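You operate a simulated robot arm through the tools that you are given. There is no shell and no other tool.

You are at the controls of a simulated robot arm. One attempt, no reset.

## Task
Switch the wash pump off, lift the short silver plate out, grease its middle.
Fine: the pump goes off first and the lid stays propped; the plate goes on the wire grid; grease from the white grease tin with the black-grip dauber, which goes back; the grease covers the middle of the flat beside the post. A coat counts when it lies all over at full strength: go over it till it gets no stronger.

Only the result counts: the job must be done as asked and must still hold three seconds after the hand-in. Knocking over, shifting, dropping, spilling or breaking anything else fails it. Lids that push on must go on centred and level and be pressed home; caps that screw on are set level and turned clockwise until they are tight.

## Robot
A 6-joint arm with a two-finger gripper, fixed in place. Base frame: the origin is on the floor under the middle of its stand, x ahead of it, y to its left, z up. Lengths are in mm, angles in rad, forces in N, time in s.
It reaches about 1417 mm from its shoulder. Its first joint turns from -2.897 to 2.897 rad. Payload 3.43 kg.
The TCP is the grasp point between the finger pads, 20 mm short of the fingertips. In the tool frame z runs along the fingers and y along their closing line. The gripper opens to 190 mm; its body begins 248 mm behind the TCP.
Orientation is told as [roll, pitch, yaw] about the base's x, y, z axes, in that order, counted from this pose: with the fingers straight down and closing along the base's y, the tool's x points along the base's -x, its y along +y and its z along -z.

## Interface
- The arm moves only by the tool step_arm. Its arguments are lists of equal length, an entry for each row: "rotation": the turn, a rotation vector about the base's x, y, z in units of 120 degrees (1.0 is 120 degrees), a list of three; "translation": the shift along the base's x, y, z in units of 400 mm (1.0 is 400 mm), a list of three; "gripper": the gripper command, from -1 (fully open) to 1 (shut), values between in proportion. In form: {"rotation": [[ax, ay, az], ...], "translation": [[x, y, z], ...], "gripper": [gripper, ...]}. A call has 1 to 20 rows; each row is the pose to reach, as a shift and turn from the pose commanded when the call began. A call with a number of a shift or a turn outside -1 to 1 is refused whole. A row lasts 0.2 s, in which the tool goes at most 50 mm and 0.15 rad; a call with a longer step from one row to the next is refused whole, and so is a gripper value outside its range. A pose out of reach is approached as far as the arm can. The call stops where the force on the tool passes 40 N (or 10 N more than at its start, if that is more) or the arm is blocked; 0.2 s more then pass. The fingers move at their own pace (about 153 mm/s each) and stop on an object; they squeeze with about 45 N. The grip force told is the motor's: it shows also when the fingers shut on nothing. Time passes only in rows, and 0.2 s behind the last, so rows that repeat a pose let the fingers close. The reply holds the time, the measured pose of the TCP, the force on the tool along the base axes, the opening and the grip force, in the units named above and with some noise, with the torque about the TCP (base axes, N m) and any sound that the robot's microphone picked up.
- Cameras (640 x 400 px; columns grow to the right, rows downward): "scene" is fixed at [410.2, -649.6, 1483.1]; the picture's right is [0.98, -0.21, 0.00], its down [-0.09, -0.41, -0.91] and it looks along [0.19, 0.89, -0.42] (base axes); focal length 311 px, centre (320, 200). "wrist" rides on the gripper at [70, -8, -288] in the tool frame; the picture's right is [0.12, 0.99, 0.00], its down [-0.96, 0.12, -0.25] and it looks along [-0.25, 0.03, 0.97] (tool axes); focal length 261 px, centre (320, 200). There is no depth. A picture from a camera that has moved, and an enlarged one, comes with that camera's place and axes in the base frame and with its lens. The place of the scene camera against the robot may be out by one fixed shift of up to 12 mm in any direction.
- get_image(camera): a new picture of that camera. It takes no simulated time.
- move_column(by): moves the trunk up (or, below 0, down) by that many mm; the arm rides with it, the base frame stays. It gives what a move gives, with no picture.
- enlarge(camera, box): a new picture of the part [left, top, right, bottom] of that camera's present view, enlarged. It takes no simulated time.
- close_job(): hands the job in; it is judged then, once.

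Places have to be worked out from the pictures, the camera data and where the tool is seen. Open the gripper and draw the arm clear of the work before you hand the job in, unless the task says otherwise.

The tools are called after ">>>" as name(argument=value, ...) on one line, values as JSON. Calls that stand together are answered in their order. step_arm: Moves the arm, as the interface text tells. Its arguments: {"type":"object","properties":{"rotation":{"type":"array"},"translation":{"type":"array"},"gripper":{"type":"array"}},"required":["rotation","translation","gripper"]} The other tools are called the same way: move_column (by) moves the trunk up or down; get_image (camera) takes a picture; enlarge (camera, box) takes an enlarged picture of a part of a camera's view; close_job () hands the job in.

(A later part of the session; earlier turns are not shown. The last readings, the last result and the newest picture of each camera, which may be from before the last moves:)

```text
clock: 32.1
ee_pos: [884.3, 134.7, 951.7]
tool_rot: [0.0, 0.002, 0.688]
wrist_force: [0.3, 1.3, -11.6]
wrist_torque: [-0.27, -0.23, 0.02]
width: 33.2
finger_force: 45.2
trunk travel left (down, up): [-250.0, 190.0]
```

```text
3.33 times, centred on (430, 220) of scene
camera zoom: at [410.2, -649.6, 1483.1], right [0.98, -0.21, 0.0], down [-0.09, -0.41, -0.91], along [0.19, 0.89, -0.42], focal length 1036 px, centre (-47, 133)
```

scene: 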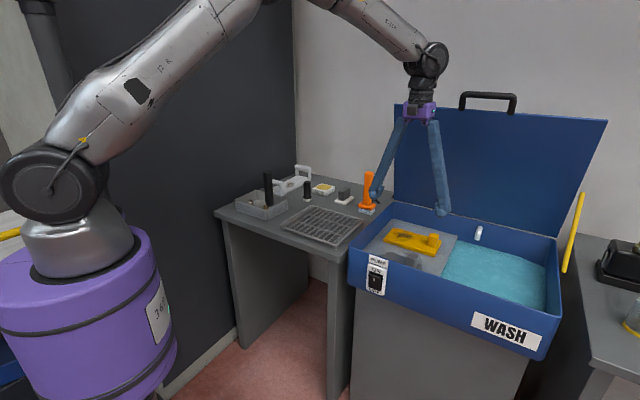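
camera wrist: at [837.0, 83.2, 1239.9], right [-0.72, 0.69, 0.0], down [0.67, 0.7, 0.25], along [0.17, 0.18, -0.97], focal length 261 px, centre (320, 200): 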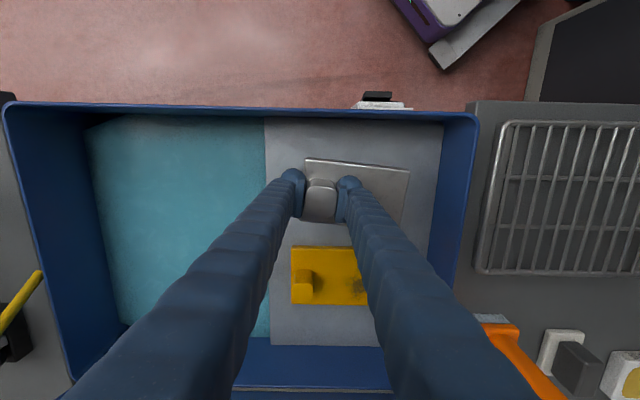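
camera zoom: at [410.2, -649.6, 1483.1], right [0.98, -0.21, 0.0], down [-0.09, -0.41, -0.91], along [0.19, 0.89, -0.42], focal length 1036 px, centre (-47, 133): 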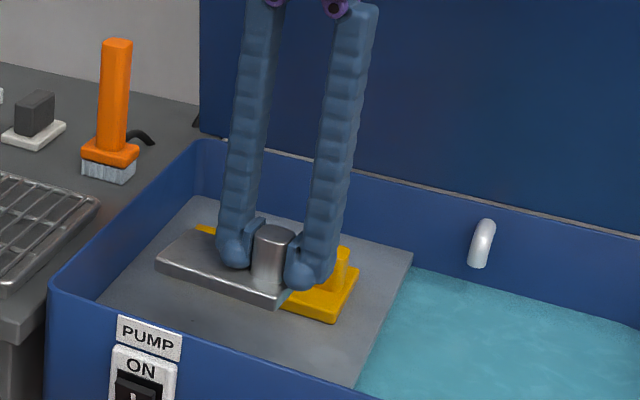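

The plate hangs level with a steady -11 N, and its underside is at about z 920. Now I'm carrying it slowly towards the wire grid, rising another 25 mm before it crosses the rim.

>>> step_arm(rotation=[[0, 0, 0], [0, 0, 0], [0, 0, 0], [0, 0, 0], [0, 0, 0], [0, 0, 0], [0, 0, 0], [0, 0, 0], [0, 0, 0], [0, 0, 0], [0, 0, 0], [0, 0, 0], [0, 0, 0], [0, 0, 0], [0, 0, 0], [0, 0, 0], [0, 0, 0], [0, 0, 0], [0, 0, 0], [0, 0, 0]], translation=[[-0.0034, 0.0037, 0.005], [-0.0101, 0.0111, 0.0125], [-0.0201, 0.0222, 0.0225], [-0.0336, 0.037, 0.0325], [-0.0487, 0.0537, 0.0425], [-0.0638, 0.0704, 0.0525], [-0.0789, 0.087, 0.06], [-0.094, 0.1037, 0.0625], [-0.1091, 0.1204, 0.0625], [-0.1242, 0.137, 0.0625], [-0.1393, 0.1537, 0.0625], [-0.1544, 0.1704, 0.0625], [-0.1695, 0.1871, 0.0625], [-0.1846, 0.2037, 0.0625], [-0.1997, 0.2204, 0.0625], [-0.2148, 0.2371, 0.0625], [-0.2299, 0.2537, 0.0625], [-0.2416, 0.2667, 0.0625], [-0.25, 0.2759, 0.0625], [-0.2551, 0.2815, 0.0625]], gripper=[1, 1, 1, 1, 1, 1, 1, 1, 1, 1, 1, 1, 1, 1, 1, 1, 1, 1, 1, 1])

>>> get_image(camera="wrist")

>>> enlarge(camera="scene", box=[250, 160, 450, 310])

```text
clock: 36.3
ee_pos: [783.3, 247.7, 977.0]
tool_rot: [0.002, 0.003, 0.689]
wrist_force: [0.2, 1.0, -10.5]
wrist_torque: [-0.27, -0.24, 0.01]
width: 33.3
finger_force: 45.0
trunk travel left (down, up): [-250.0, 190.0]
```

```text
taken
camera wrist: at [735.4, 196.2, 1264.6], right [-0.72, 0.69, 0.0], down [0.67, 0.7, 0.25], along [0.17, 0.18, -0.97], focal length 261 px, centre (320, 200)
```

wrist: 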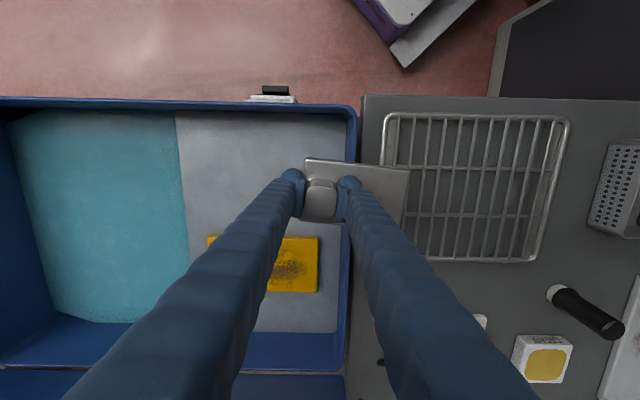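

```text
2.67 times, centred on (350, 235) of scene
camera zoom: at [410.2, -649.6, 1483.1], right [0.98, -0.21, 0.0], down [-0.09, -0.41, -0.91], along [0.19, 0.89, -0.42], focal length 829 px, centre (240, 107)
```

zoom: 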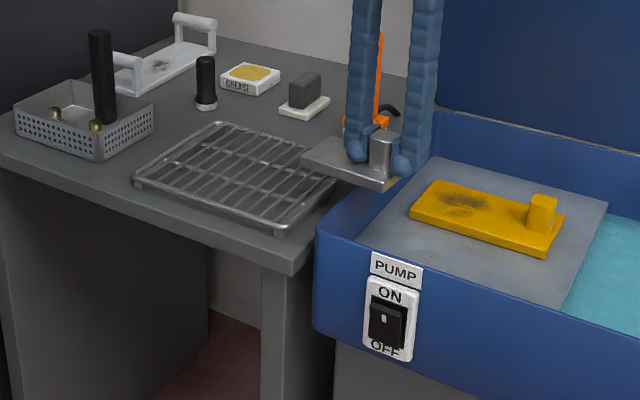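

The grid now shows clearly, with its centre worked out at about (640, 412) and its sides along 135°/45°. I'm carrying the plate on so that its middle comes over the grid's middle.

>>> step_arm(rotation=[[0, 0, 0], [0, 0, 0], [0, 0, 0], [0, 0, 0], [0, 0, 0], [0, 0, 0], [0, 0, 0], [0, 0, 0], [0, 0, 0], [0, 0, 0], [0, 0, 0], [0, 0, 0], [0, 0, 0], [0, 0, 0], [0, 0, 0], [0, 0, 0], [0, 0, 0], [0, 0, 0], [0, 0, 0], [0, 0, 0]], translation=[[-0.0033, 0.0037, 0], [-0.01, 0.0112, 0], [-0.0199, 0.0225, 0], [-0.0332, 0.0375, 0], [-0.0498, 0.0562, 0], [-0.0681, 0.0769, 0], [-0.0864, 0.0975, 0], [-0.1046, 0.1181, 0], [-0.1229, 0.1387, 0], [-0.1412, 0.1594, 0], [-0.1595, 0.18, 0], [-0.1777, 0.2006, 0], [-0.196, 0.2212, 0], [-0.2143, 0.2419, 0], [-0.2309, 0.2606, 0], [-0.2475, 0.2794, 0], [-0.2624, 0.2962, 0], [-0.2757, 0.3112, 0], [-0.2857, 0.3225, 0], [-0.2907, 0.3281, 0]], gripper=[1, 1, 1, 1, 1, 1, 1, 1, 1, 1, 1, 1, 1, 1, 1, 1, 1, 1, 1, 1])

>>> get_image(camera="wrist")

>>> enlarge(camera="scene", box=[230, 150, 400, 270])

```text
clock: 40.5
ee_pos: [666.4, 377.4, 978.0]
tool_rot: [0.003, 0.001, 0.689]
wrist_force: [0.6, -0.7, -11.0]
wrist_torque: [-0.24, -0.28, 0.03]
width: 33.1
finger_force: 44.6
trunk travel left (down, up): [-250.0, 190.0]
```

```text
taken
camera wrist: at [618.4, 327.4, 1265.0], right [-0.72, 0.69, 0.0], down [0.67, 0.7, 0.25], along [0.17, 0.18, -0.97], focal length 261 px, centre (320, 200)
```

wrist: 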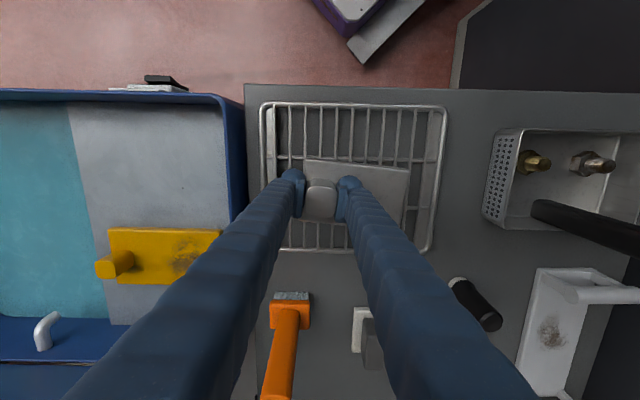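

```text
3.33 times, centred on (315, 210) of scene
camera zoom: at [410.2, -649.6, 1483.1], right [0.98, -0.21, 0.0], down [-0.09, -0.41, -0.91], along [0.19, 0.89, -0.42], focal length 1036 px, centre (337, 167)
```

zoom: 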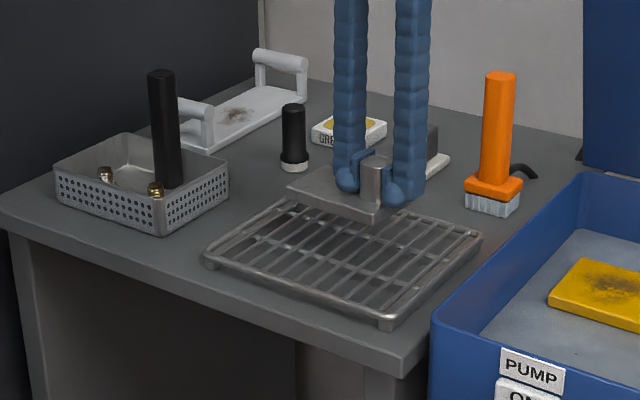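

The grid centre works out near (635, 413) and the plate's middle is above it at about (639, 410). I'm lowering slowly to roughly 12 mm above the expected contact.

>>> step_arm(rotation=[[0, 0, 0], [0, 0, 0], [0, 0, 0], [0, 0, 0], [0, 0, 0], [0, 0, 0], [0, 0, 0], [0, 0, 0], [0, 0, 0], [0, 0, 0], [0, 0, 0], [0, 0, 0], [0, 0, 0], [0, 0, 0]], translation=[[0, 0, -0.004], [0, 0, -0.012], [0, 0, -0.024], [0, 0, -0.036], [0, 0, -0.048], [0, 0, -0.06], [0, 0, -0.072], [0, 0, -0.084], [0, 0, -0.096], [0, 0, -0.108], [0, 0, -0.12], [0, 0, -0.13], [0, 0, -0.136], [0, 0, -0.14]], gripper=[1, 1, 1, 1, 1, 1, 1, 1, 1, 1, 1, 1, 1, 1])

>>> enlarge(camera="scene", box=[270, 170, 390, 260])

>>> get_image(camera="wrist")

```text
clock: 43.5
ee_pos: [665.9, 378.6, 923.4]
tool_rot: [0.001, -0.003, 0.689]
wrist_force: [2.4, -2.0, 8.1]
wrist_torque: [-0.55, 0.55, 0.06]
width: 32.7
finger_force: 45.3
trunk travel left (down, up): [-250.0, 190.0]
```

```text
4.44 times, centred on (330, 215) of scene
camera zoom: at [410.2, -649.6, 1483.1], right [0.98, -0.21, 0.0], down [-0.09, -0.41, -0.91], along [0.19, 0.89, -0.42], focal length 1381 px, centre (276, 133)
```

zoom: 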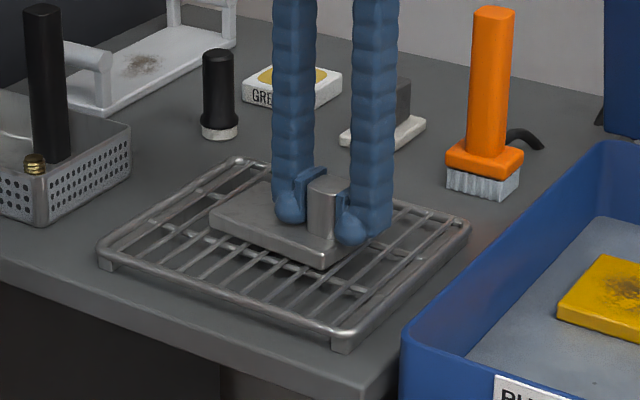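

```text
taken
camera wrist: at [618.5, 327.0, 1210.4], right [-0.72, 0.69, 0.0], down [0.67, 0.7, 0.25], along [0.17, 0.18, -0.97], focal length 261 px, centre (320, 200)
```

wrist: 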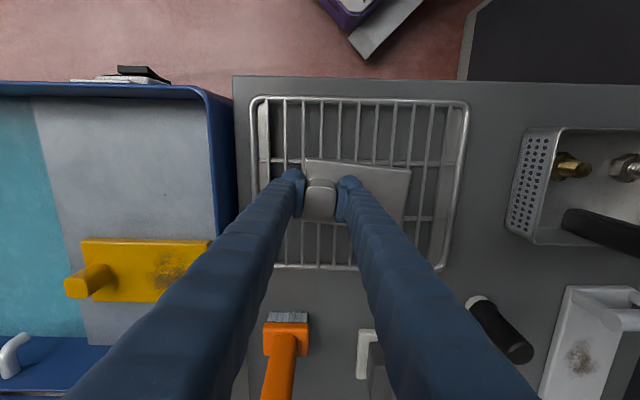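

The plate has touched down on the grid: the force went from -11 to +8 N, and the picture shows it resting on the wires. I'm opening the fingers now to release the post.

>>> step_arm(rotation=[[0, 0, 0], [0, 0, 0], [0, 0, 0], [0, 0, 0]], translation=[[0, 0, 0], [0, 0, 0], [0, 0, 0], [0, 0, 0]], gripper=[0.6, 0.5, 0.3, 0.2])

>>> get_image(camera="wrist")

>>> enlarge(camera="scene", box=[270, 170, 390, 260])

```text
clock: 44.5
ee_pos: [666.5, 379.4, 921.9]
tool_rot: [0.001, 0.0, 0.688]
wrist_force: [0.2, 0.4, -0.3]
wrist_torque: [-0.01, -0.03, -0.02]
width: 76.0
finger_force: 0.1
trunk travel left (down, up): [-250.0, 190.0]
```

```text
taken
camera wrist: at [618.3, 327.3, 1209.3], right [-0.72, 0.69, 0.0], down [0.67, 0.7, 0.25], along [0.17, 0.18, -0.97], focal length 261 px, centre (320, 200)
```

wrist: 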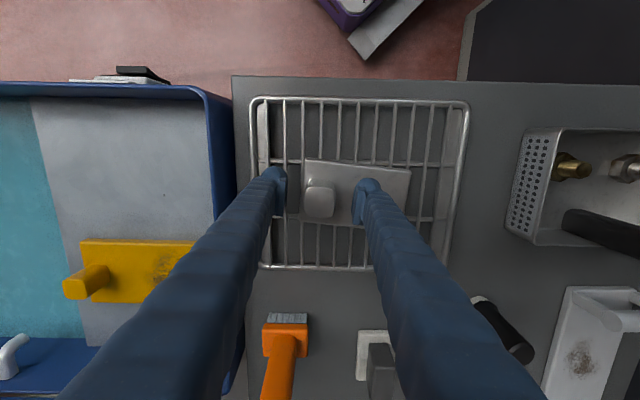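

```text
4.44 times, centred on (330, 215) of scene
camera zoom: at [410.2, -649.6, 1483.1], right [0.98, -0.21, 0.0], down [-0.09, -0.41, -0.91], along [0.19, 0.89, -0.42], focal length 1381 px, centre (276, 133)
```

zoom: 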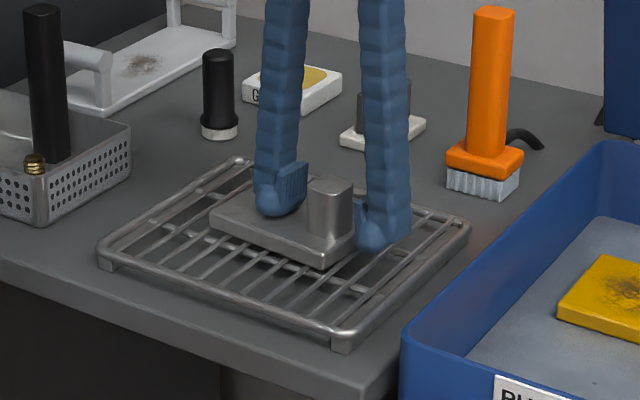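

Released: the plate sits on the grid and the force is zero. I'm rising straight up clear of the post, then moving over towards the dauber and tin for a look.

>>> step_arm(rotation=[[0, 0, 0], [0, 0, 0], [0, 0, 0], [0, 0, 0], [0, 0, 0], [0, 0, 0], [0, 0, 0], [0, 0, 0], [0, 0, 0]], translation=[[0, 0, 0.03], [0, 0, 0.1], [0, 0, 0.2], [0, 0, 0.3], [0, 0, 0.4], [-0.02, 0.1, 0.45], [-0.04, 0.2, 0.5], [-0.07, 0.3, 0.5], [-0.07, 0.3, 0.5]], gripper=[0.2, 0.2, 0, -0.3, -0.6, -1, -1, -1, -1])

>>> get_image(camera="wrist")

>>> enlarge(camera="wrist", box=[220, 120, 420, 245])

>>> get_image(camera="scene")

```text
clock: 46.5
ee_pos: [637.0, 500.3, 1121.6]
tool_rot: [-0.001, 0.0, 0.689]
wrist_force: [0.6, 0.3, -0.4]
wrist_torque: [-0.16, -0.02, 0.01]
width: 189.8
finger_force: 0.0
trunk travel left (down, up): [-250.0, 190.0]
```

```text
taken
camera wrist: at [588.8, 448.6, 1409.6], right [-0.72, 0.69, 0.0], down [0.67, 0.7, 0.25], along [0.17, 0.18, -0.97], focal length 261 px, centre (320, 200)
```

wrist: 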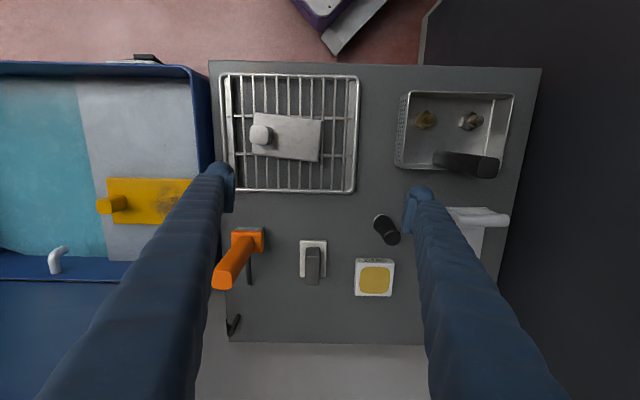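

```text
3.20 times, centred on (320, 182) of wrist
camera zoom: at [588.8, 448.6, 1409.6], right [-0.72, 0.69, 0.0], down [0.67, 0.7, 0.25], along [0.17, 0.18, -0.97], focal length 834 px, centre (320, 256)
```

zoom: 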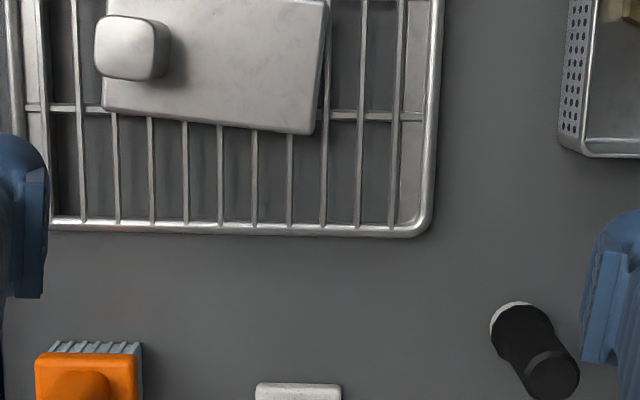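

```text
taken
```

scene: 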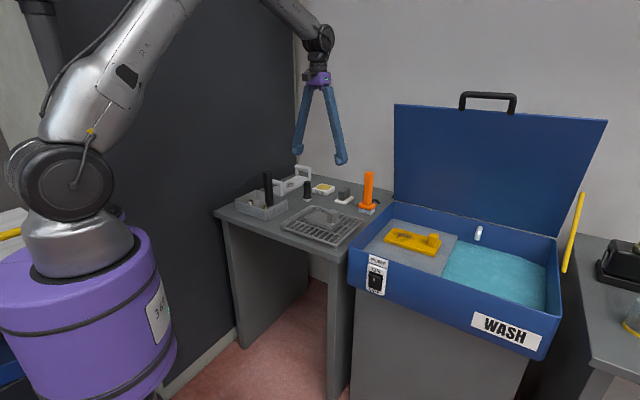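

The plate lies on the grid. I place the dauber at about (621, 676) with its top near z 960, and the tin's grease centre at about (720, 761). I'm moving over the dauber and turning a quarter turn, so later the fingers straddle the plate's flat crossways, away from the post.

>>> step_arm(rotation=[[0, 0, -0.0625], [0, 0, -0.125], [0, 0, -0.1875], [0, 0, -0.25], [0, 0, -0.3125], [0, 0, -0.375], [0, 0, -0.4375], [0, 0, -0.5], [0, 0, -0.5625], [0, 0, -0.625], [0, 0, -0.6875], [0, 0, -0.75], [0, 0, -0.75]], translation=[[0, 0.03, 0], [-0.01, 0.07, 0], [-0.01, 0.11, 0], [-0.02, 0.15, 0], [-0.02, 0.19, 0], [-0.03, 0.23, 0], [-0.03, 0.27, 0], [-0.03, 0.31, 0], [-0.04, 0.35, 0], [-0.04, 0.39, -0.03], [-0.04, 0.42, -0.06], [-0.04, 0.439, -0.079], [-0.04, 0.439, -0.079]], gripper=[-1, -1, -1, -1, -1, -1, -1, -1, -1, -1, -1, -1, -1])

>>> get_image(camera="wrist")

>>> enlarge(camera="wrist", box=[220, 120, 420, 245])

>>> get_image(camera="scene")

```text
clock: 49.3
ee_pos: [623.0, 675.0, 1090.3]
tool_rot: [-0.001, 0.0, -0.882]
wrist_force: [0.4, 0.6, 0.0]
wrist_torque: [-0.03, 0.01, -0.01]
width: 189.8
finger_force: 0.1
trunk travel left (down, up): [-250.0, 190.0]
```

```text
taken
camera wrist: at [571.6, 723.7, 1378.0], right [0.69, 0.72, 0.0], down [0.7, -0.67, 0.25], along [0.18, -0.17, -0.97], focal length 261 px, centre (320, 200)
```

wrist: 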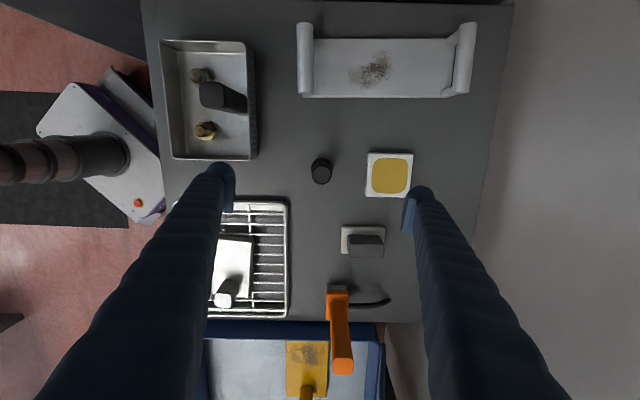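

```text
3.20 times, centred on (320, 182) of wrist
camera zoom: at [571.6, 723.7, 1378.0], right [0.69, 0.72, 0.0], down [0.7, -0.67, 0.25], along [0.18, -0.17, -0.97], focal length 834 px, centre (320, 256)
```

zoom: 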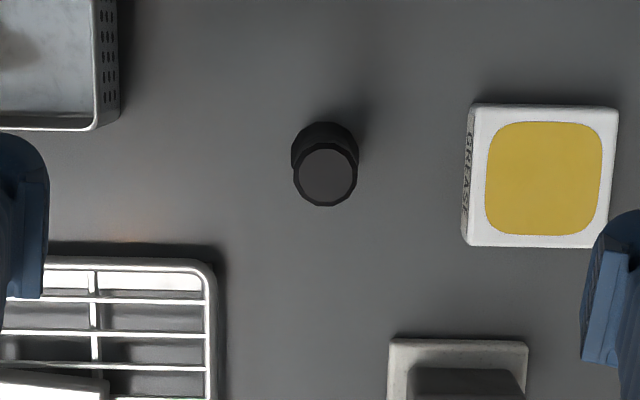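

```text
taken
```

scene: 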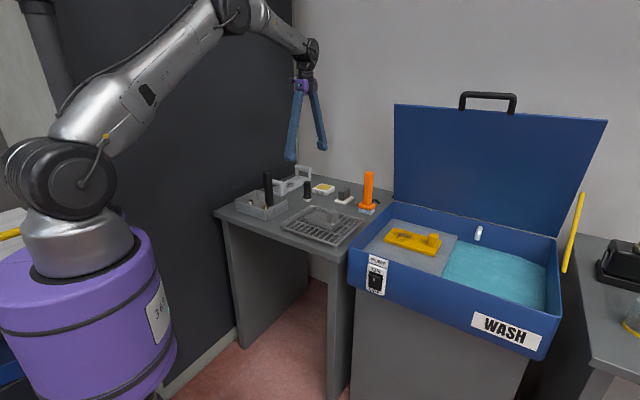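

The dauber's top is seen at about (621, 680). I'm going down to just above it, with the fingers narrowed to 90 mm, to refine the centring.

>>> step_arm(rotation=[[0, 0, 0], [0, 0, 0], [0, 0, 0], [0, 0, 0]], translation=[[-0.002, 0.01, -0.08], [-0.003, 0.011, -0.16], [-0.003, 0.011, -0.225], [-0.003, 0.011, -0.225]], gripper=[-0.3, 0.05, 0.05, 0.05])

>>> get_image(camera="wrist")

>>> enlarge(camera="wrist", box=[240, 140, 400, 240])

```text
clock: 50.3
ee_pos: [619.8, 679.2, 998.1]
tool_rot: [0.0, 0.0, -0.881]
wrist_force: [-0.7, 0.5, 0.1]
wrist_torque: [0.0, 0.02, 0.0]
width: 90.1
finger_force: 0.1
trunk travel left (down, up): [-250.0, 190.0]
```

```text
taken
camera wrist: at [569.4, 727.7, 1287.6], right [0.69, 0.72, 0.0], down [0.7, -0.67, 0.25], along [0.18, -0.17, -0.97], focal length 261 px, centre (320, 200)
```

wrist: 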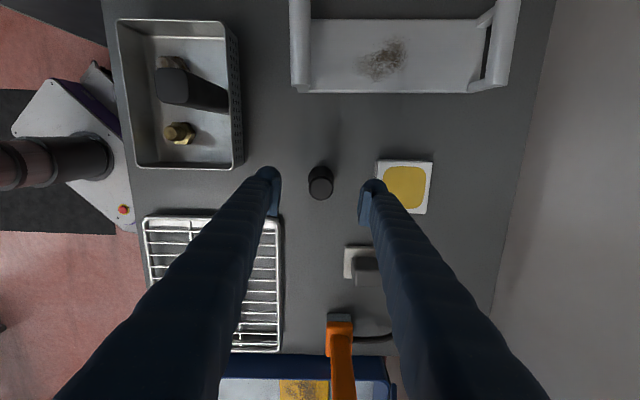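

```text
4.00 times, centred on (320, 190) of wrist
camera zoom: at [569.4, 727.7, 1287.6], right [0.69, 0.72, 0.0], down [0.7, -0.67, 0.25], along [0.18, -0.17, -0.97], focal length 1043 px, centre (320, 240)
```

zoom: 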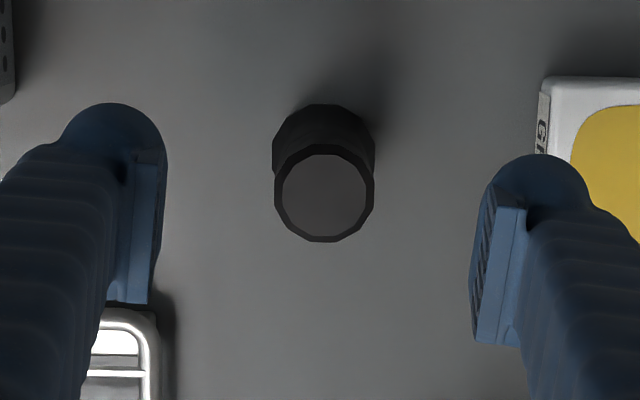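

The dauber is about 2 mm off the TCP along the closing line. I'm correcting that and descending around the grip to TCP z≈932.

>>> step_arm(rotation=[[0, 0, 0], [0, 0, 0], [0, 0, 0], [0, 0, 0]], translation=[[0.004, 0.0043, -0.05], [0.004, 0.0043, -0.11], [0.004, 0.0043, -0.165], [0.004, 0.0043, -0.165]], gripper=[0.05, 0.05, 0.05, 0.05])

>>> enlarge(camera="wrist", box=[240, 140, 400, 240])

>>> enlarge(camera="scene", box=[250, 150, 370, 240])

```text
clock: 51.3
ee_pos: [622.2, 680.1, 933.6]
tool_rot: [0.0, -0.002, -0.882]
wrist_force: [-0.3, 0.1, -1.0]
wrist_torque: [-0.02, 0.0, -0.01]
width: 90.1
finger_force: 0.0
trunk travel left (down, up): [-250.0, 190.0]
```

```text
4.00 times, centred on (320, 190) of wrist
camera zoom: at [571.9, 729.3, 1221.8], right [0.69, 0.72, 0.0], down [0.7, -0.67, 0.25], along [0.18, -0.17, -0.97], focal length 1043 px, centre (320, 240)
```

zoom: 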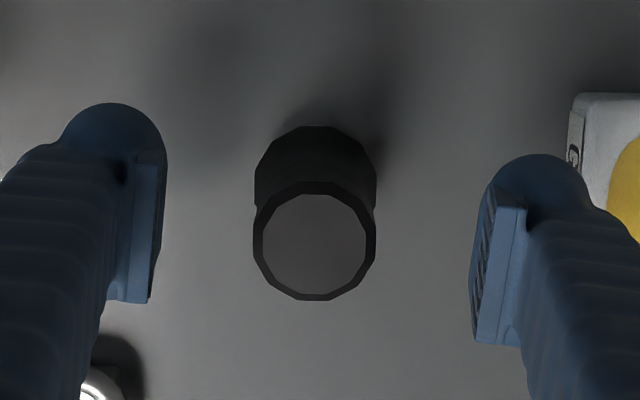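

```text
4.44 times, centred on (310, 195) of scene
camera zoom: at [410.2, -649.6, 1483.1], right [0.98, -0.21, 0.0], down [-0.09, -0.41, -0.91], along [0.19, 0.89, -0.42], focal length 1381 px, centre (364, 222)
```

zoom: 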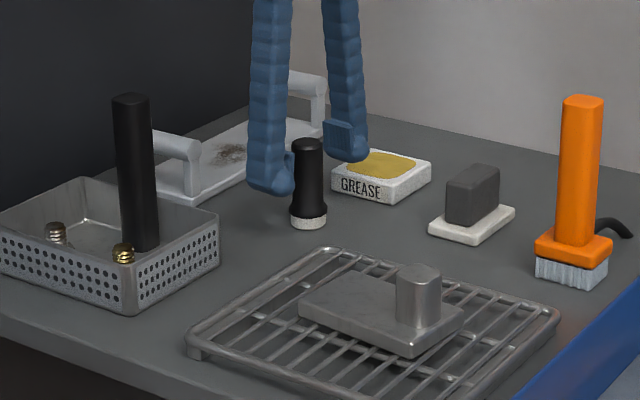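

The dauber is centred within about 1 mm. Closing on its grip.

>>> step_arm(rotation=[[0, 0, 0], [0, 0, 0], [0, 0, 0], [0, 0, 0], [0, 0, 0]], translation=[[-0.001, 0, 0], [-0.001, 0, 0], [-0.001, 0, 0], [-0.001, 0, 0], [-0.001, 0, 0]], gripper=[0.4, 0.6, 1, 1, 1])

>>> enlarge(camera="wrist", box=[240, 140, 400, 240])

```text
clock: 52.5
ee_pos: [623.0, 680.5, 935.2]
tool_rot: [0.001, 0.0, -0.883]
wrist_force: [0.2, 0.8, 0.7]
wrist_torque: [-0.02, 0.03, 0.02]
width: 34.7
finger_force: 45.1
trunk travel left (down, up): [-250.0, 190.0]
```

```text
4.00 times, centred on (320, 190) of wrist
camera zoom: at [571.7, 729.1, 1222.1], right [0.69, 0.72, 0.0], down [0.7, -0.67, 0.25], along [0.18, -0.17, -0.97], focal length 1043 px, centre (320, 240)
```

zoom: 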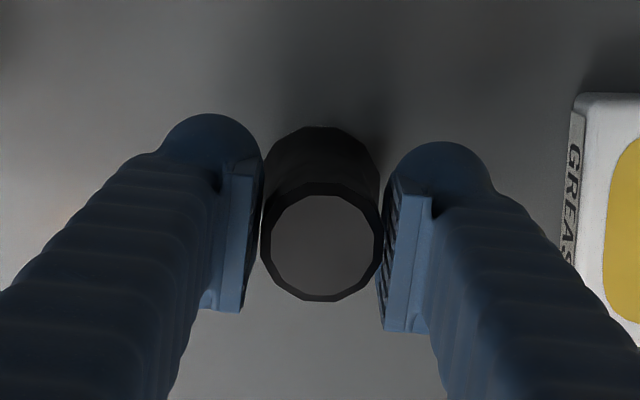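

Gripped at 34.7 mm; the home pose to remember is about (622.5, 680.3, 934.5) at yaw -0.882. I'm lifting gently and checking.

>>> step_arm(rotation=[[0, 0, 0], [0, 0, 0], [0, 0, 0], [0, 0, 0], [0, 0, 0], [0, 0, 0], [0, 0, 0], [0, 0, 0], [0, 0, 0], [0, 0, 0]], translation=[[0, 0, 0.005], [0, 0, 0.012], [0, 0, 0.025], [0, 0, 0.04], [0, 0, 0.06], [0, 0, 0.08], [0, 0, 0.1], [0, 0, 0.12], [0, 0, 0.135], [0, 0, 0.14]], gripper=[1, 1, 1, 1, 1, 1, 1, 1, 1, 1])

>>> get_image(camera="wrist")

>>> enlarge(camera="scene", box=[250, 150, 370, 240])

```text
clock: 54.7
ee_pos: [622.3, 680.6, 990.3]
tool_rot: [0.0, 0.0, -0.881]
wrist_force: [0.3, 0.6, -0.1]
wrist_torque: [-0.02, -0.01, 0.04]
width: 34.5
finger_force: 45.3
trunk travel left (down, up): [-250.0, 190.0]
```

```text
taken
camera wrist: at [571.6, 729.1, 1277.8], right [0.69, 0.72, 0.0], down [0.7, -0.67, 0.25], along [0.18, -0.17, -0.97], focal length 261 px, centre (320, 200)
```

wrist: 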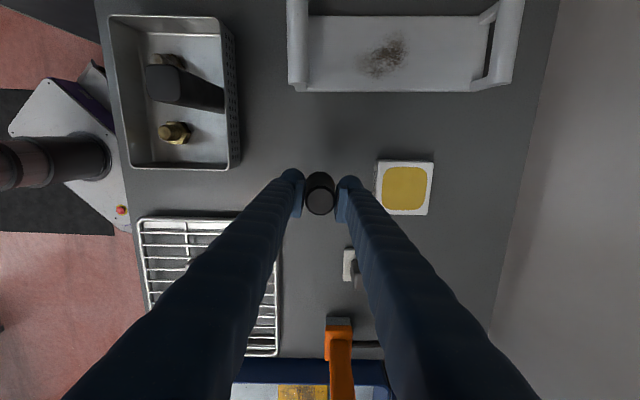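

```text
4.44 times, centred on (310, 195) of scene
camera zoom: at [410.2, -649.6, 1483.1], right [0.98, -0.21, 0.0], down [-0.09, -0.41, -0.91], along [0.19, 0.89, -0.42], focal length 1381 px, centre (364, 222)
```

zoom: 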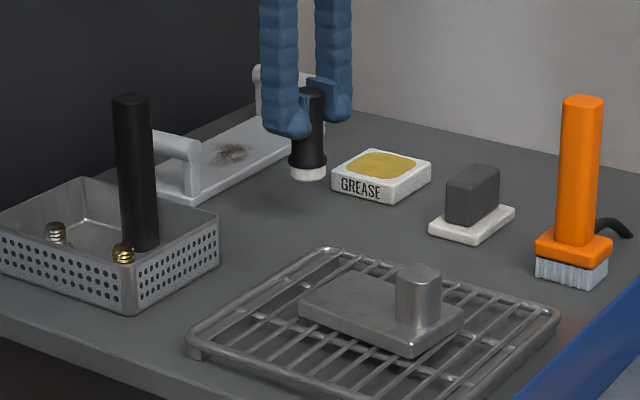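

The dauber is up and held straight, and I judge the tin's grease centre to be at about (719.5, 765), top near z 886. I'm moving over it at this height.

>>> step_arm(rotation=[[0, 0, 0], [0, 0, 0], [0, 0, 0], [0, 0, 0], [0, 0, 0], [0, 0, 0], [0, 0, 0]], translation=[[0.03, 0.026, 0], [0.08, 0.07, 0], [0.13, 0.113, 0], [0.18, 0.156, 0], [0.22, 0.191, 0], [0.243, 0.211, 0], [0.243, 0.211, 0]], gripper=[1, 1, 1, 1, 1, 1, 1])

>>> get_image(camera="wrist")

>>> enlarge(camera="scene", box=[270, 140, 390, 230])

>>> enlarge(camera="wrist", box=[240, 120, 400, 220])

```text
clock: 56.3
ee_pos: [694.4, 742.3, 989.3]
tool_rot: [0.0, 0.0, -0.881]
wrist_force: [0.6, 0.8, -0.4]
wrist_torque: [-0.08, -0.02, 0.03]
width: 34.0
finger_force: 45.2
out of reach, approached as far as the arm can: row 5, 6, 7
trunk travel left (down, up): [-250.0, 190.0]
```

```text
taken
camera wrist: at [644.1, 790.9, 1276.1], right [0.69, 0.72, 0.0], down [0.7, -0.67, 0.25], along [0.18, -0.17, -0.97], focal length 261 px, centre (320, 200)
```

wrist: 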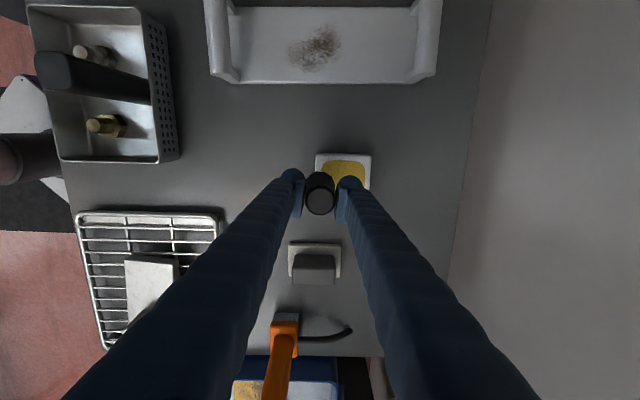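

```text
4.44 times, centred on (330, 185) of scene
camera zoom: at [410.2, -649.6, 1483.1], right [0.98, -0.21, 0.0], down [-0.09, -0.41, -0.91], along [0.19, 0.89, -0.42], focal length 1381 px, centre (276, 267)
```

zoom: 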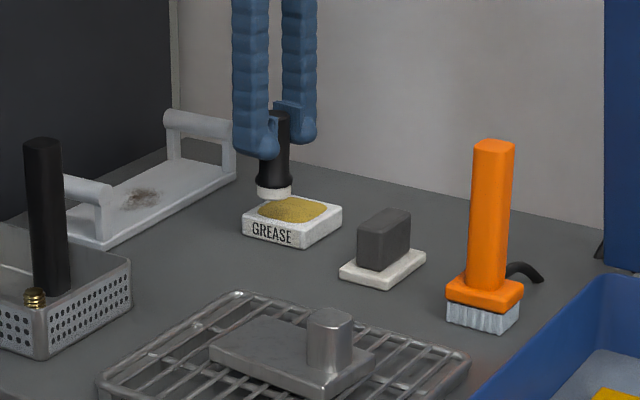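

```text
4.00 times, centred on (320, 170) of wrist
camera zoom: at [644.1, 790.9, 1276.1], right [0.69, 0.72, 0.0], down [0.7, -0.67, 0.25], along [0.18, -0.17, -0.97], focal length 1043 px, centre (320, 320)
```

zoom: 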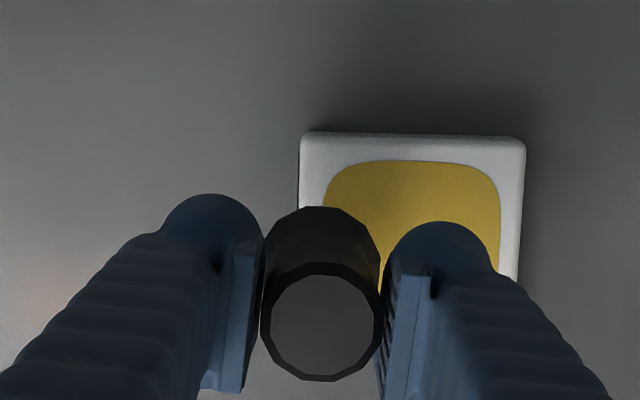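

Reach ran out at a radius of about 1017 mm, while the tin needs about 1045. Raising the trunk should bring the shoulder closer to the wrist's height and lengthen the reach, so I'm trying that.

>>> move_column(by=150)

>>> step_arm(rotation=[[0, 0, 0], [0, 0, 0], [0, 0, 0], [0, 0, 0], [0, 0, 0], [0, 0, 0]], translation=[[0, 0, -0.06], [0, 0, -0.16], [0, 0, -0.26], [0, 0, -0.33], [0, 0, -0.375], [0, 0, -0.375]], gripper=[1, 1, 1, 1, 1, 1])

>>> step_arm(rotation=[[0, 0, 0], [0, 0, 0], [0, 0, 0], [0, 0, 0]], translation=[[0.02, 0.018, 0], [0.04, 0.036, 0], [0.055, 0.049, 0], [0.0625, 0.0565, 0]], gripper=[1, 1, 1, 1])

```text
clock: 58.1
ee_pos: [695.3, 741.5, 1139.0]
tool_rot: [-0.001, -0.001, -0.88]
wrist_force: [0.1, 0.0, -0.6]
wrist_torque: [-0.03, 0.02, -0.01]
width: 33.6
finger_force: 45.7
trunk travel left (down, up): [-400.0, 40.0]
```

```text
clock: 59.5
ee_pos: [696.3, 740.7, 988.6]
tool_rot: [0.0, 0.0, -0.881]
wrist_force: [0.2, -0.8, -1.4]
wrist_torque: [-0.01, 0.01, 0.01]
width: 33.7
finger_force: 44.9
trunk travel left (down, up): [-400.0, 40.0]
```

```text
clock: 60.5
ee_pos: [703.5, 747.5, 989.5]
tool_rot: [0.0, 0.001, -0.88]
wrist_force: [-0.2, 0.1, -0.9]
wrist_torque: [-0.03, -0.02, 0.01]
width: 33.9
finger_force: 44.7
out of reach, approached as far as the arm can: row 2, 3, 4
trunk travel left (down, up): [-400.0, 40.0]
```

The arm got to radius 1026 before running out again. I'm checking how the dauber sits over the grease from here.

>>> enlarge(camera="wrist", box=[240, 120, 400, 220])

>>> enlarge(camera="scene", box=[290, 155, 370, 215])

>>> get_image(camera="scene")

```text
4.00 times, centred on (320, 170) of wrist
camera zoom: at [652.1, 795.7, 1276.7], right [0.69, 0.72, 0.0], down [0.7, -0.67, 0.25], along [0.18, -0.17, -0.97], focal length 1043 px, centre (320, 320)
```

zoom: 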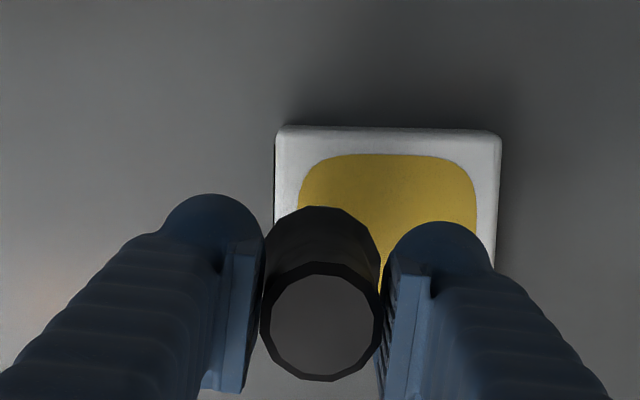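

```text
6.67 times, centred on (330, 185) of scene
camera zoom: at [410.2, -649.6, 1483.1], right [0.98, -0.21, 0.0], down [-0.09, -0.41, -0.91], along [0.19, 0.89, -0.42], focal length 2072 px, centre (253, 300)
```

zoom: 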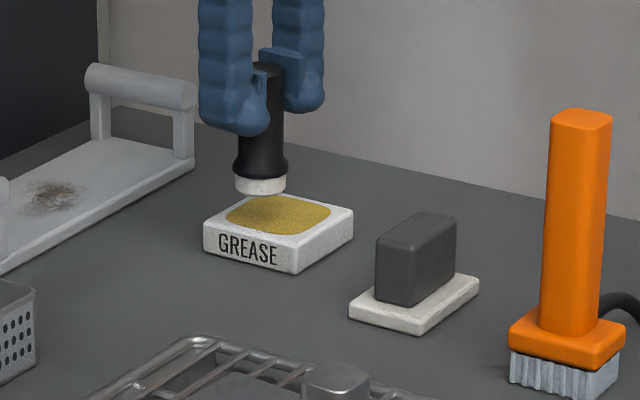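

```text
taken
```

scene: 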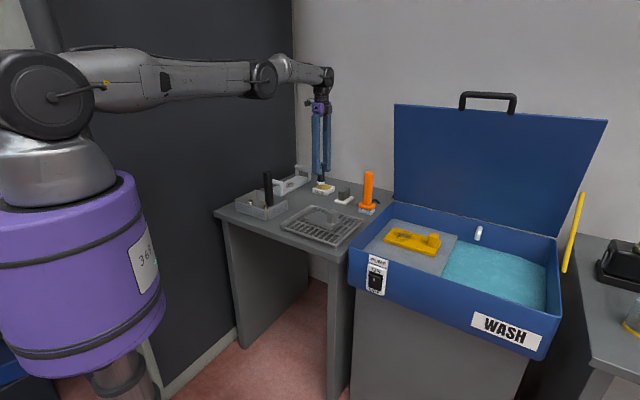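

The arm is almost straight, and the dauber is about 24 mm short of the grease centre. I'm tilting the tool outward by 0.08 rad to gain the missing reach, and moving the dauber's foot over the middle.

>>> step_arm(rotation=[[0.0139, -0.0131, 0], [0.0278, -0.0261, 0], [0.0278, -0.0261, 0], [0.0278, -0.0261, 0], [0.0278, -0.0261, 0]], translation=[[0, 0, 0], [0, 0, 0.005], [0.012, 0.0127, 0.005], [0.0238, 0.0253, 0.005], [0.0238, 0.0253, 0.005]], gripper=[1, 1, 1, 1, 1])

>>> enlarge(camera="wrist", box=[240, 120, 400, 220])

>>> enlarge(camera="scene", box=[290, 155, 370, 215])

```text
clock: 61.7
ee_pos: [713.0, 756.6, 992.0]
tool_rot: [0.081, 0.011, -0.879]
wrist_force: [-0.1, -0.1, -0.7]
wrist_torque: [-0.01, -0.02, -0.01]
width: 33.5
finger_force: 45.4
trunk travel left (down, up): [-400.0, 40.0]
```

```text
4.00 times, centred on (320, 170) of wrist
camera zoom: at [646.3, 789.2, 1278.4], right [0.69, 0.72, 0.08], down [0.69, -0.68, 0.25], along [0.23, -0.11, -0.97], focal length 1043 px, centre (320, 320)
```

zoom: 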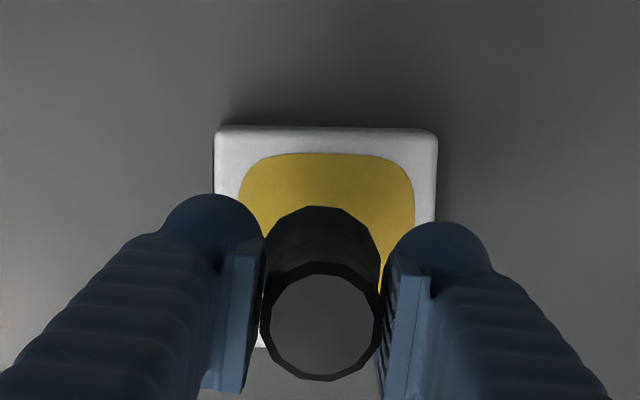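

```text
6.67 times, centred on (330, 185) of scene
camera zoom: at [410.2, -649.6, 1483.1], right [0.98, -0.21, 0.0], down [-0.09, -0.41, -0.91], along [0.19, 0.89, -0.42], focal length 2072 px, centre (253, 300)
```

zoom: 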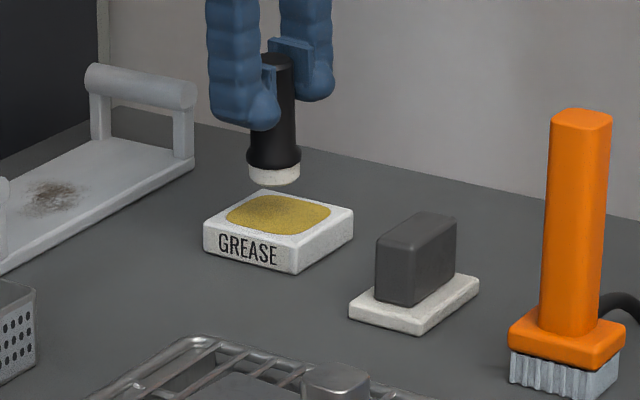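

The dauber's foot now lines up over the grease middle within about 3 mm. I'm lowering 22 mm, then on in small steps until there is light contact.

>>> step_arm(rotation=[[0, 0, 0], [0, 0, 0], [0, 0, 0]], translation=[[0, 0, -0.025], [0, 0, -0.045], [0, 0, -0.055]], gripper=[1, 1, 1])

>>> enlarge(camera="scene", box=[290, 155, 370, 215])

>>> step_arm(rotation=[[0, 0, 0], [0, 0, 0]], translation=[[0, 0, -0.005], [0, 0, -0.01]], gripper=[1, 1])

```text
clock: 62.5
ee_pos: [713.9, 757.9, 969.7]
tool_rot: [0.078, 0.009, -0.882]
wrist_force: [-0.3, -0.5, -1.1]
wrist_torque: [0.0, 0.03, 0.0]
width: 33.7
finger_force: 44.8
trunk travel left (down, up): [-400.0, 40.0]
```

```text
6.67 times, centred on (330, 185) of scene
camera zoom: at [410.2, -649.6, 1483.1], right [0.98, -0.21, 0.0], down [-0.09, -0.41, -0.91], along [0.19, 0.89, -0.42], focal length 2072 px, centre (253, 300)
```

zoom: 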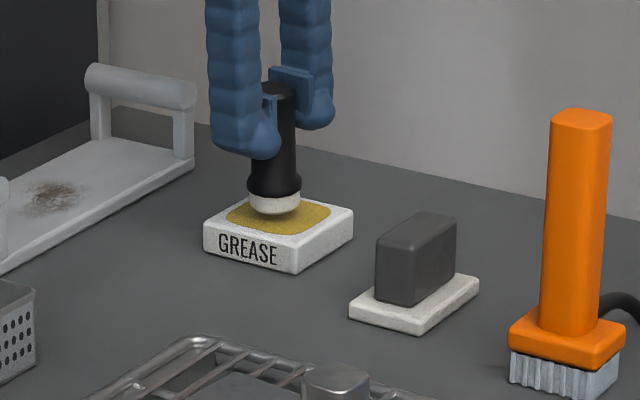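

```text
clock: 63.1
ee_pos: [713.6, 757.1, 965.3]
tool_rot: [0.078, 0.011, -0.881]
wrist_force: [-1.4, 0.5, -0.7]
wrist_torque: [-0.03, 0.01, 0.03]
width: 33.7
finger_force: 45.3
trunk travel left (down, up): [-400.0, 40.0]
```

No contact yet at TCP z 965. I'm stepping down 2 mm at a time.

>>> step_arm(rotation=[[0, 0, 0], [0, 0, 0]], translation=[[0, 0, -0.005], [0, 0, -0.008]], gripper=[1, 1])

>>> enlarge(camera="scene", box=[290, 155, 370, 215])

```text
clock: 63.7
ee_pos: [713.0, 756.4, 961.4]
tool_rot: [0.079, 0.011, -0.881]
wrist_force: [0.2, -0.3, -1.8]
wrist_torque: [-0.03, -0.02, -0.03]
width: 33.8
finger_force: 44.4
trunk travel left (down, up): [-400.0, 40.0]
```

```text
6.67 times, centred on (330, 185) of scene
camera zoom: at [410.2, -649.6, 1483.1], right [0.98, -0.21, 0.0], down [-0.09, -0.41, -0.91], along [0.19, 0.89, -0.42], focal length 2072 px, centre (253, 300)
```

zoom: 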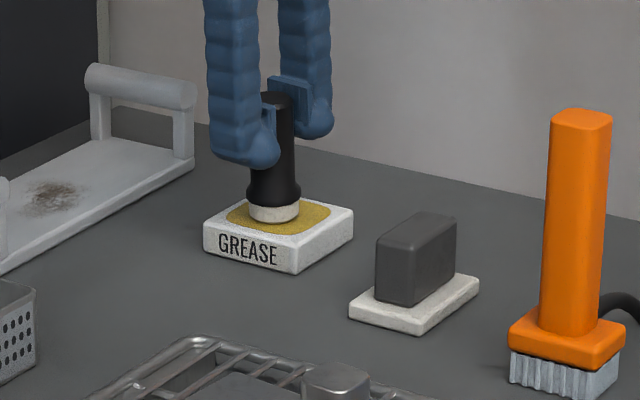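

The foot looks very near the grease, with no force yet. Going on down in 1–2 mm steps.

>>> step_arm(rotation=[[0, 0, 0], [0, 0, 0]], translation=[[0, 0, -0.004], [0, 0, -0.0075]], gripper=[1, 1])

>>> step_arm(rotation=[[0, 0, 0], [0, 0, 0]], translation=[[0, 0, -0.003], [0, 0, -0.005]], gripper=[1, 1])

>>> enlarge(camera="scene", box=[290, 155, 370, 215])

```text
clock: 64.3
ee_pos: [713.3, 757.3, 961.5]
tool_rot: [0.082, 0.01, -0.881]
wrist_force: [0.3, -1.2, 13.0]
wrist_torque: [-0.19, 0.14, 0.0]
width: 33.9
finger_force: 45.3
trunk travel left (down, up): [-400.0, 40.0]
```

```text
clock: 64.9
ee_pos: [713.6, 756.4, 961.3]
tool_rot: [0.084, 0.011, -0.882]
wrist_force: [1.8, 1.1, 27.1]
wrist_torque: [-0.18, 0.21, 0.01]
width: 33.7
finger_force: 45.0
trunk travel left (down, up): [-400.0, 40.0]
```

```text
6.67 times, centred on (330, 185) of scene
camera zoom: at [410.2, -649.6, 1483.1], right [0.98, -0.21, 0.0], down [-0.09, -0.41, -0.91], along [0.19, 0.89, -0.42], focal length 2072 px, centre (253, 300)
```

zoom: 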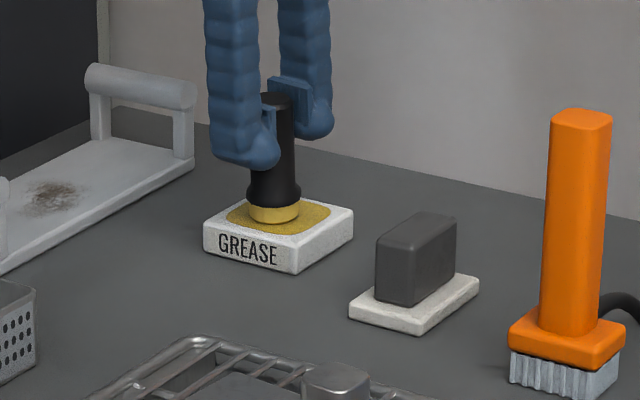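

The dauber's pad has turned yellow, so it is loaded. I'm lifting out, taking the tilt off, and carrying it high towards the plate's flat, whose middle I put at about (627, 427).

>>> step_arm(rotation=[[0, 0, 0], [0, 0, 0], [0, 0, 0], [0, 0, 0], [-0.0139, 0.0131, 0], [-0.0278, 0.0261, 0], [-0.0278, 0.0261, 0], [-0.0278, 0.0261, 0], [-0.0278, 0.0261, 0], [-0.0278, 0.0261, 0], [-0.0278, 0.0261, 0], [-0.0278, 0.0261, 0], [-0.0278, 0.0261, 0], [-0.0278, 0.0261, 0], [-0.0278, 0.0261, 0], [-0.0278, 0.0261, 0]], translation=[[0, 0, 0.01], [0, 0, 0.03], [0, 0, 0.07], [0, 0, 0.1], [-0.03, -0.07, 0.13], [-0.05, -0.14, 0.2], [-0.07, -0.22, 0.27], [-0.09, -0.3, 0.34], [-0.11, -0.38, 0.41], [-0.13, -0.46, 0.47], [-0.15, -0.55, 0.47], [-0.17, -0.64, 0.47], [-0.19, -0.73, 0.47], [-0.205, -0.8, 0.47], [-0.215, -0.8255, 0.47], [-0.215, -0.8255, 0.47]], gripper=[1, 1, 1, 1, 1, 1, 1, 1, 1, 1, 1, 1, 1, 1, 1, 1])

>>> get_image(camera="wrist")

>>> enlarge(camera="scene", box=[250, 120, 410, 240])

```text
clock: 68.3
ee_pos: [627.0, 425.4, 1145.0]
tool_rot: [-0.001, 0.0, -0.881]
wrist_force: [0.5, 1.3, -0.6]
wrist_torque: [0.0, -0.04, 0.02]
width: 33.7
finger_force: 45.5
trunk travel left (down, up): [-400.0, 40.0]
```

```text
taken
camera wrist: at [576.1, 475.3, 1432.9], right [0.69, 0.72, 0.0], down [0.7, -0.67, 0.25], along [0.18, -0.17, -0.97], focal length 261 px, centre (320, 200)
```

wrist: 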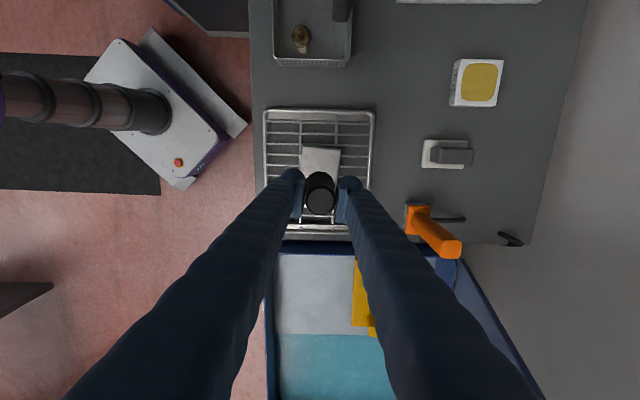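

```text
3.33 times, centred on (330, 180) of scene
camera zoom: at [410.2, -649.6, 1483.1], right [0.98, -0.21, 0.0], down [-0.09, -0.41, -0.91], along [0.19, 0.89, -0.42], focal length 1036 px, centre (287, 267)
```

zoom: 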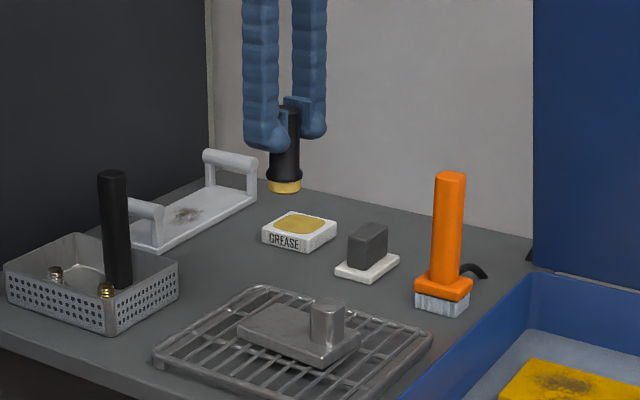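

I'm over the plate, with the pad still yellow. Zooming in to check the aim point on the plate's flat.

>>> enlarge(camera="wrist", box=[260, 120, 380, 195])

>>> enlarge(camera="scene", box=[285, 190, 385, 265])

```text
5.33 times, centred on (320, 158) of wrist
camera zoom: at [576.1, 475.3, 1432.9], right [0.69, 0.72, 0.0], down [0.7, -0.67, 0.25], along [0.18, -0.17, -0.97], focal length 1390 px, centre (320, 427)
```

zoom: 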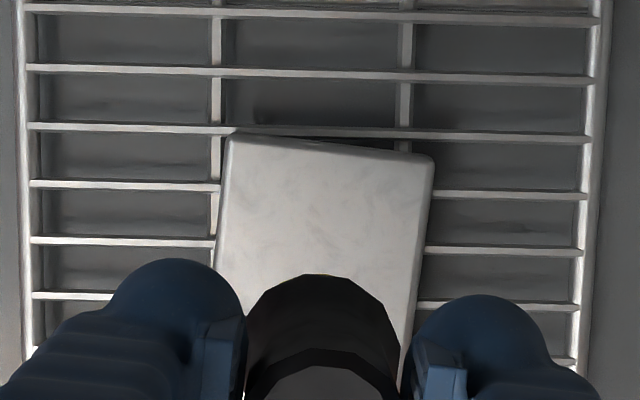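

```text
5.33 times, centred on (335, 228) of scene
camera zoom: at [410.2, -649.6, 1483.1], right [0.98, -0.21, 0.0], down [-0.09, -0.41, -0.91], along [0.19, 0.89, -0.42], focal length 1657 px, centre (240, 53)
```

zoom: 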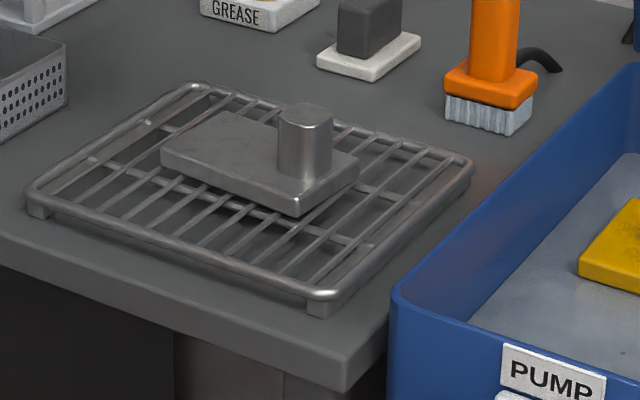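

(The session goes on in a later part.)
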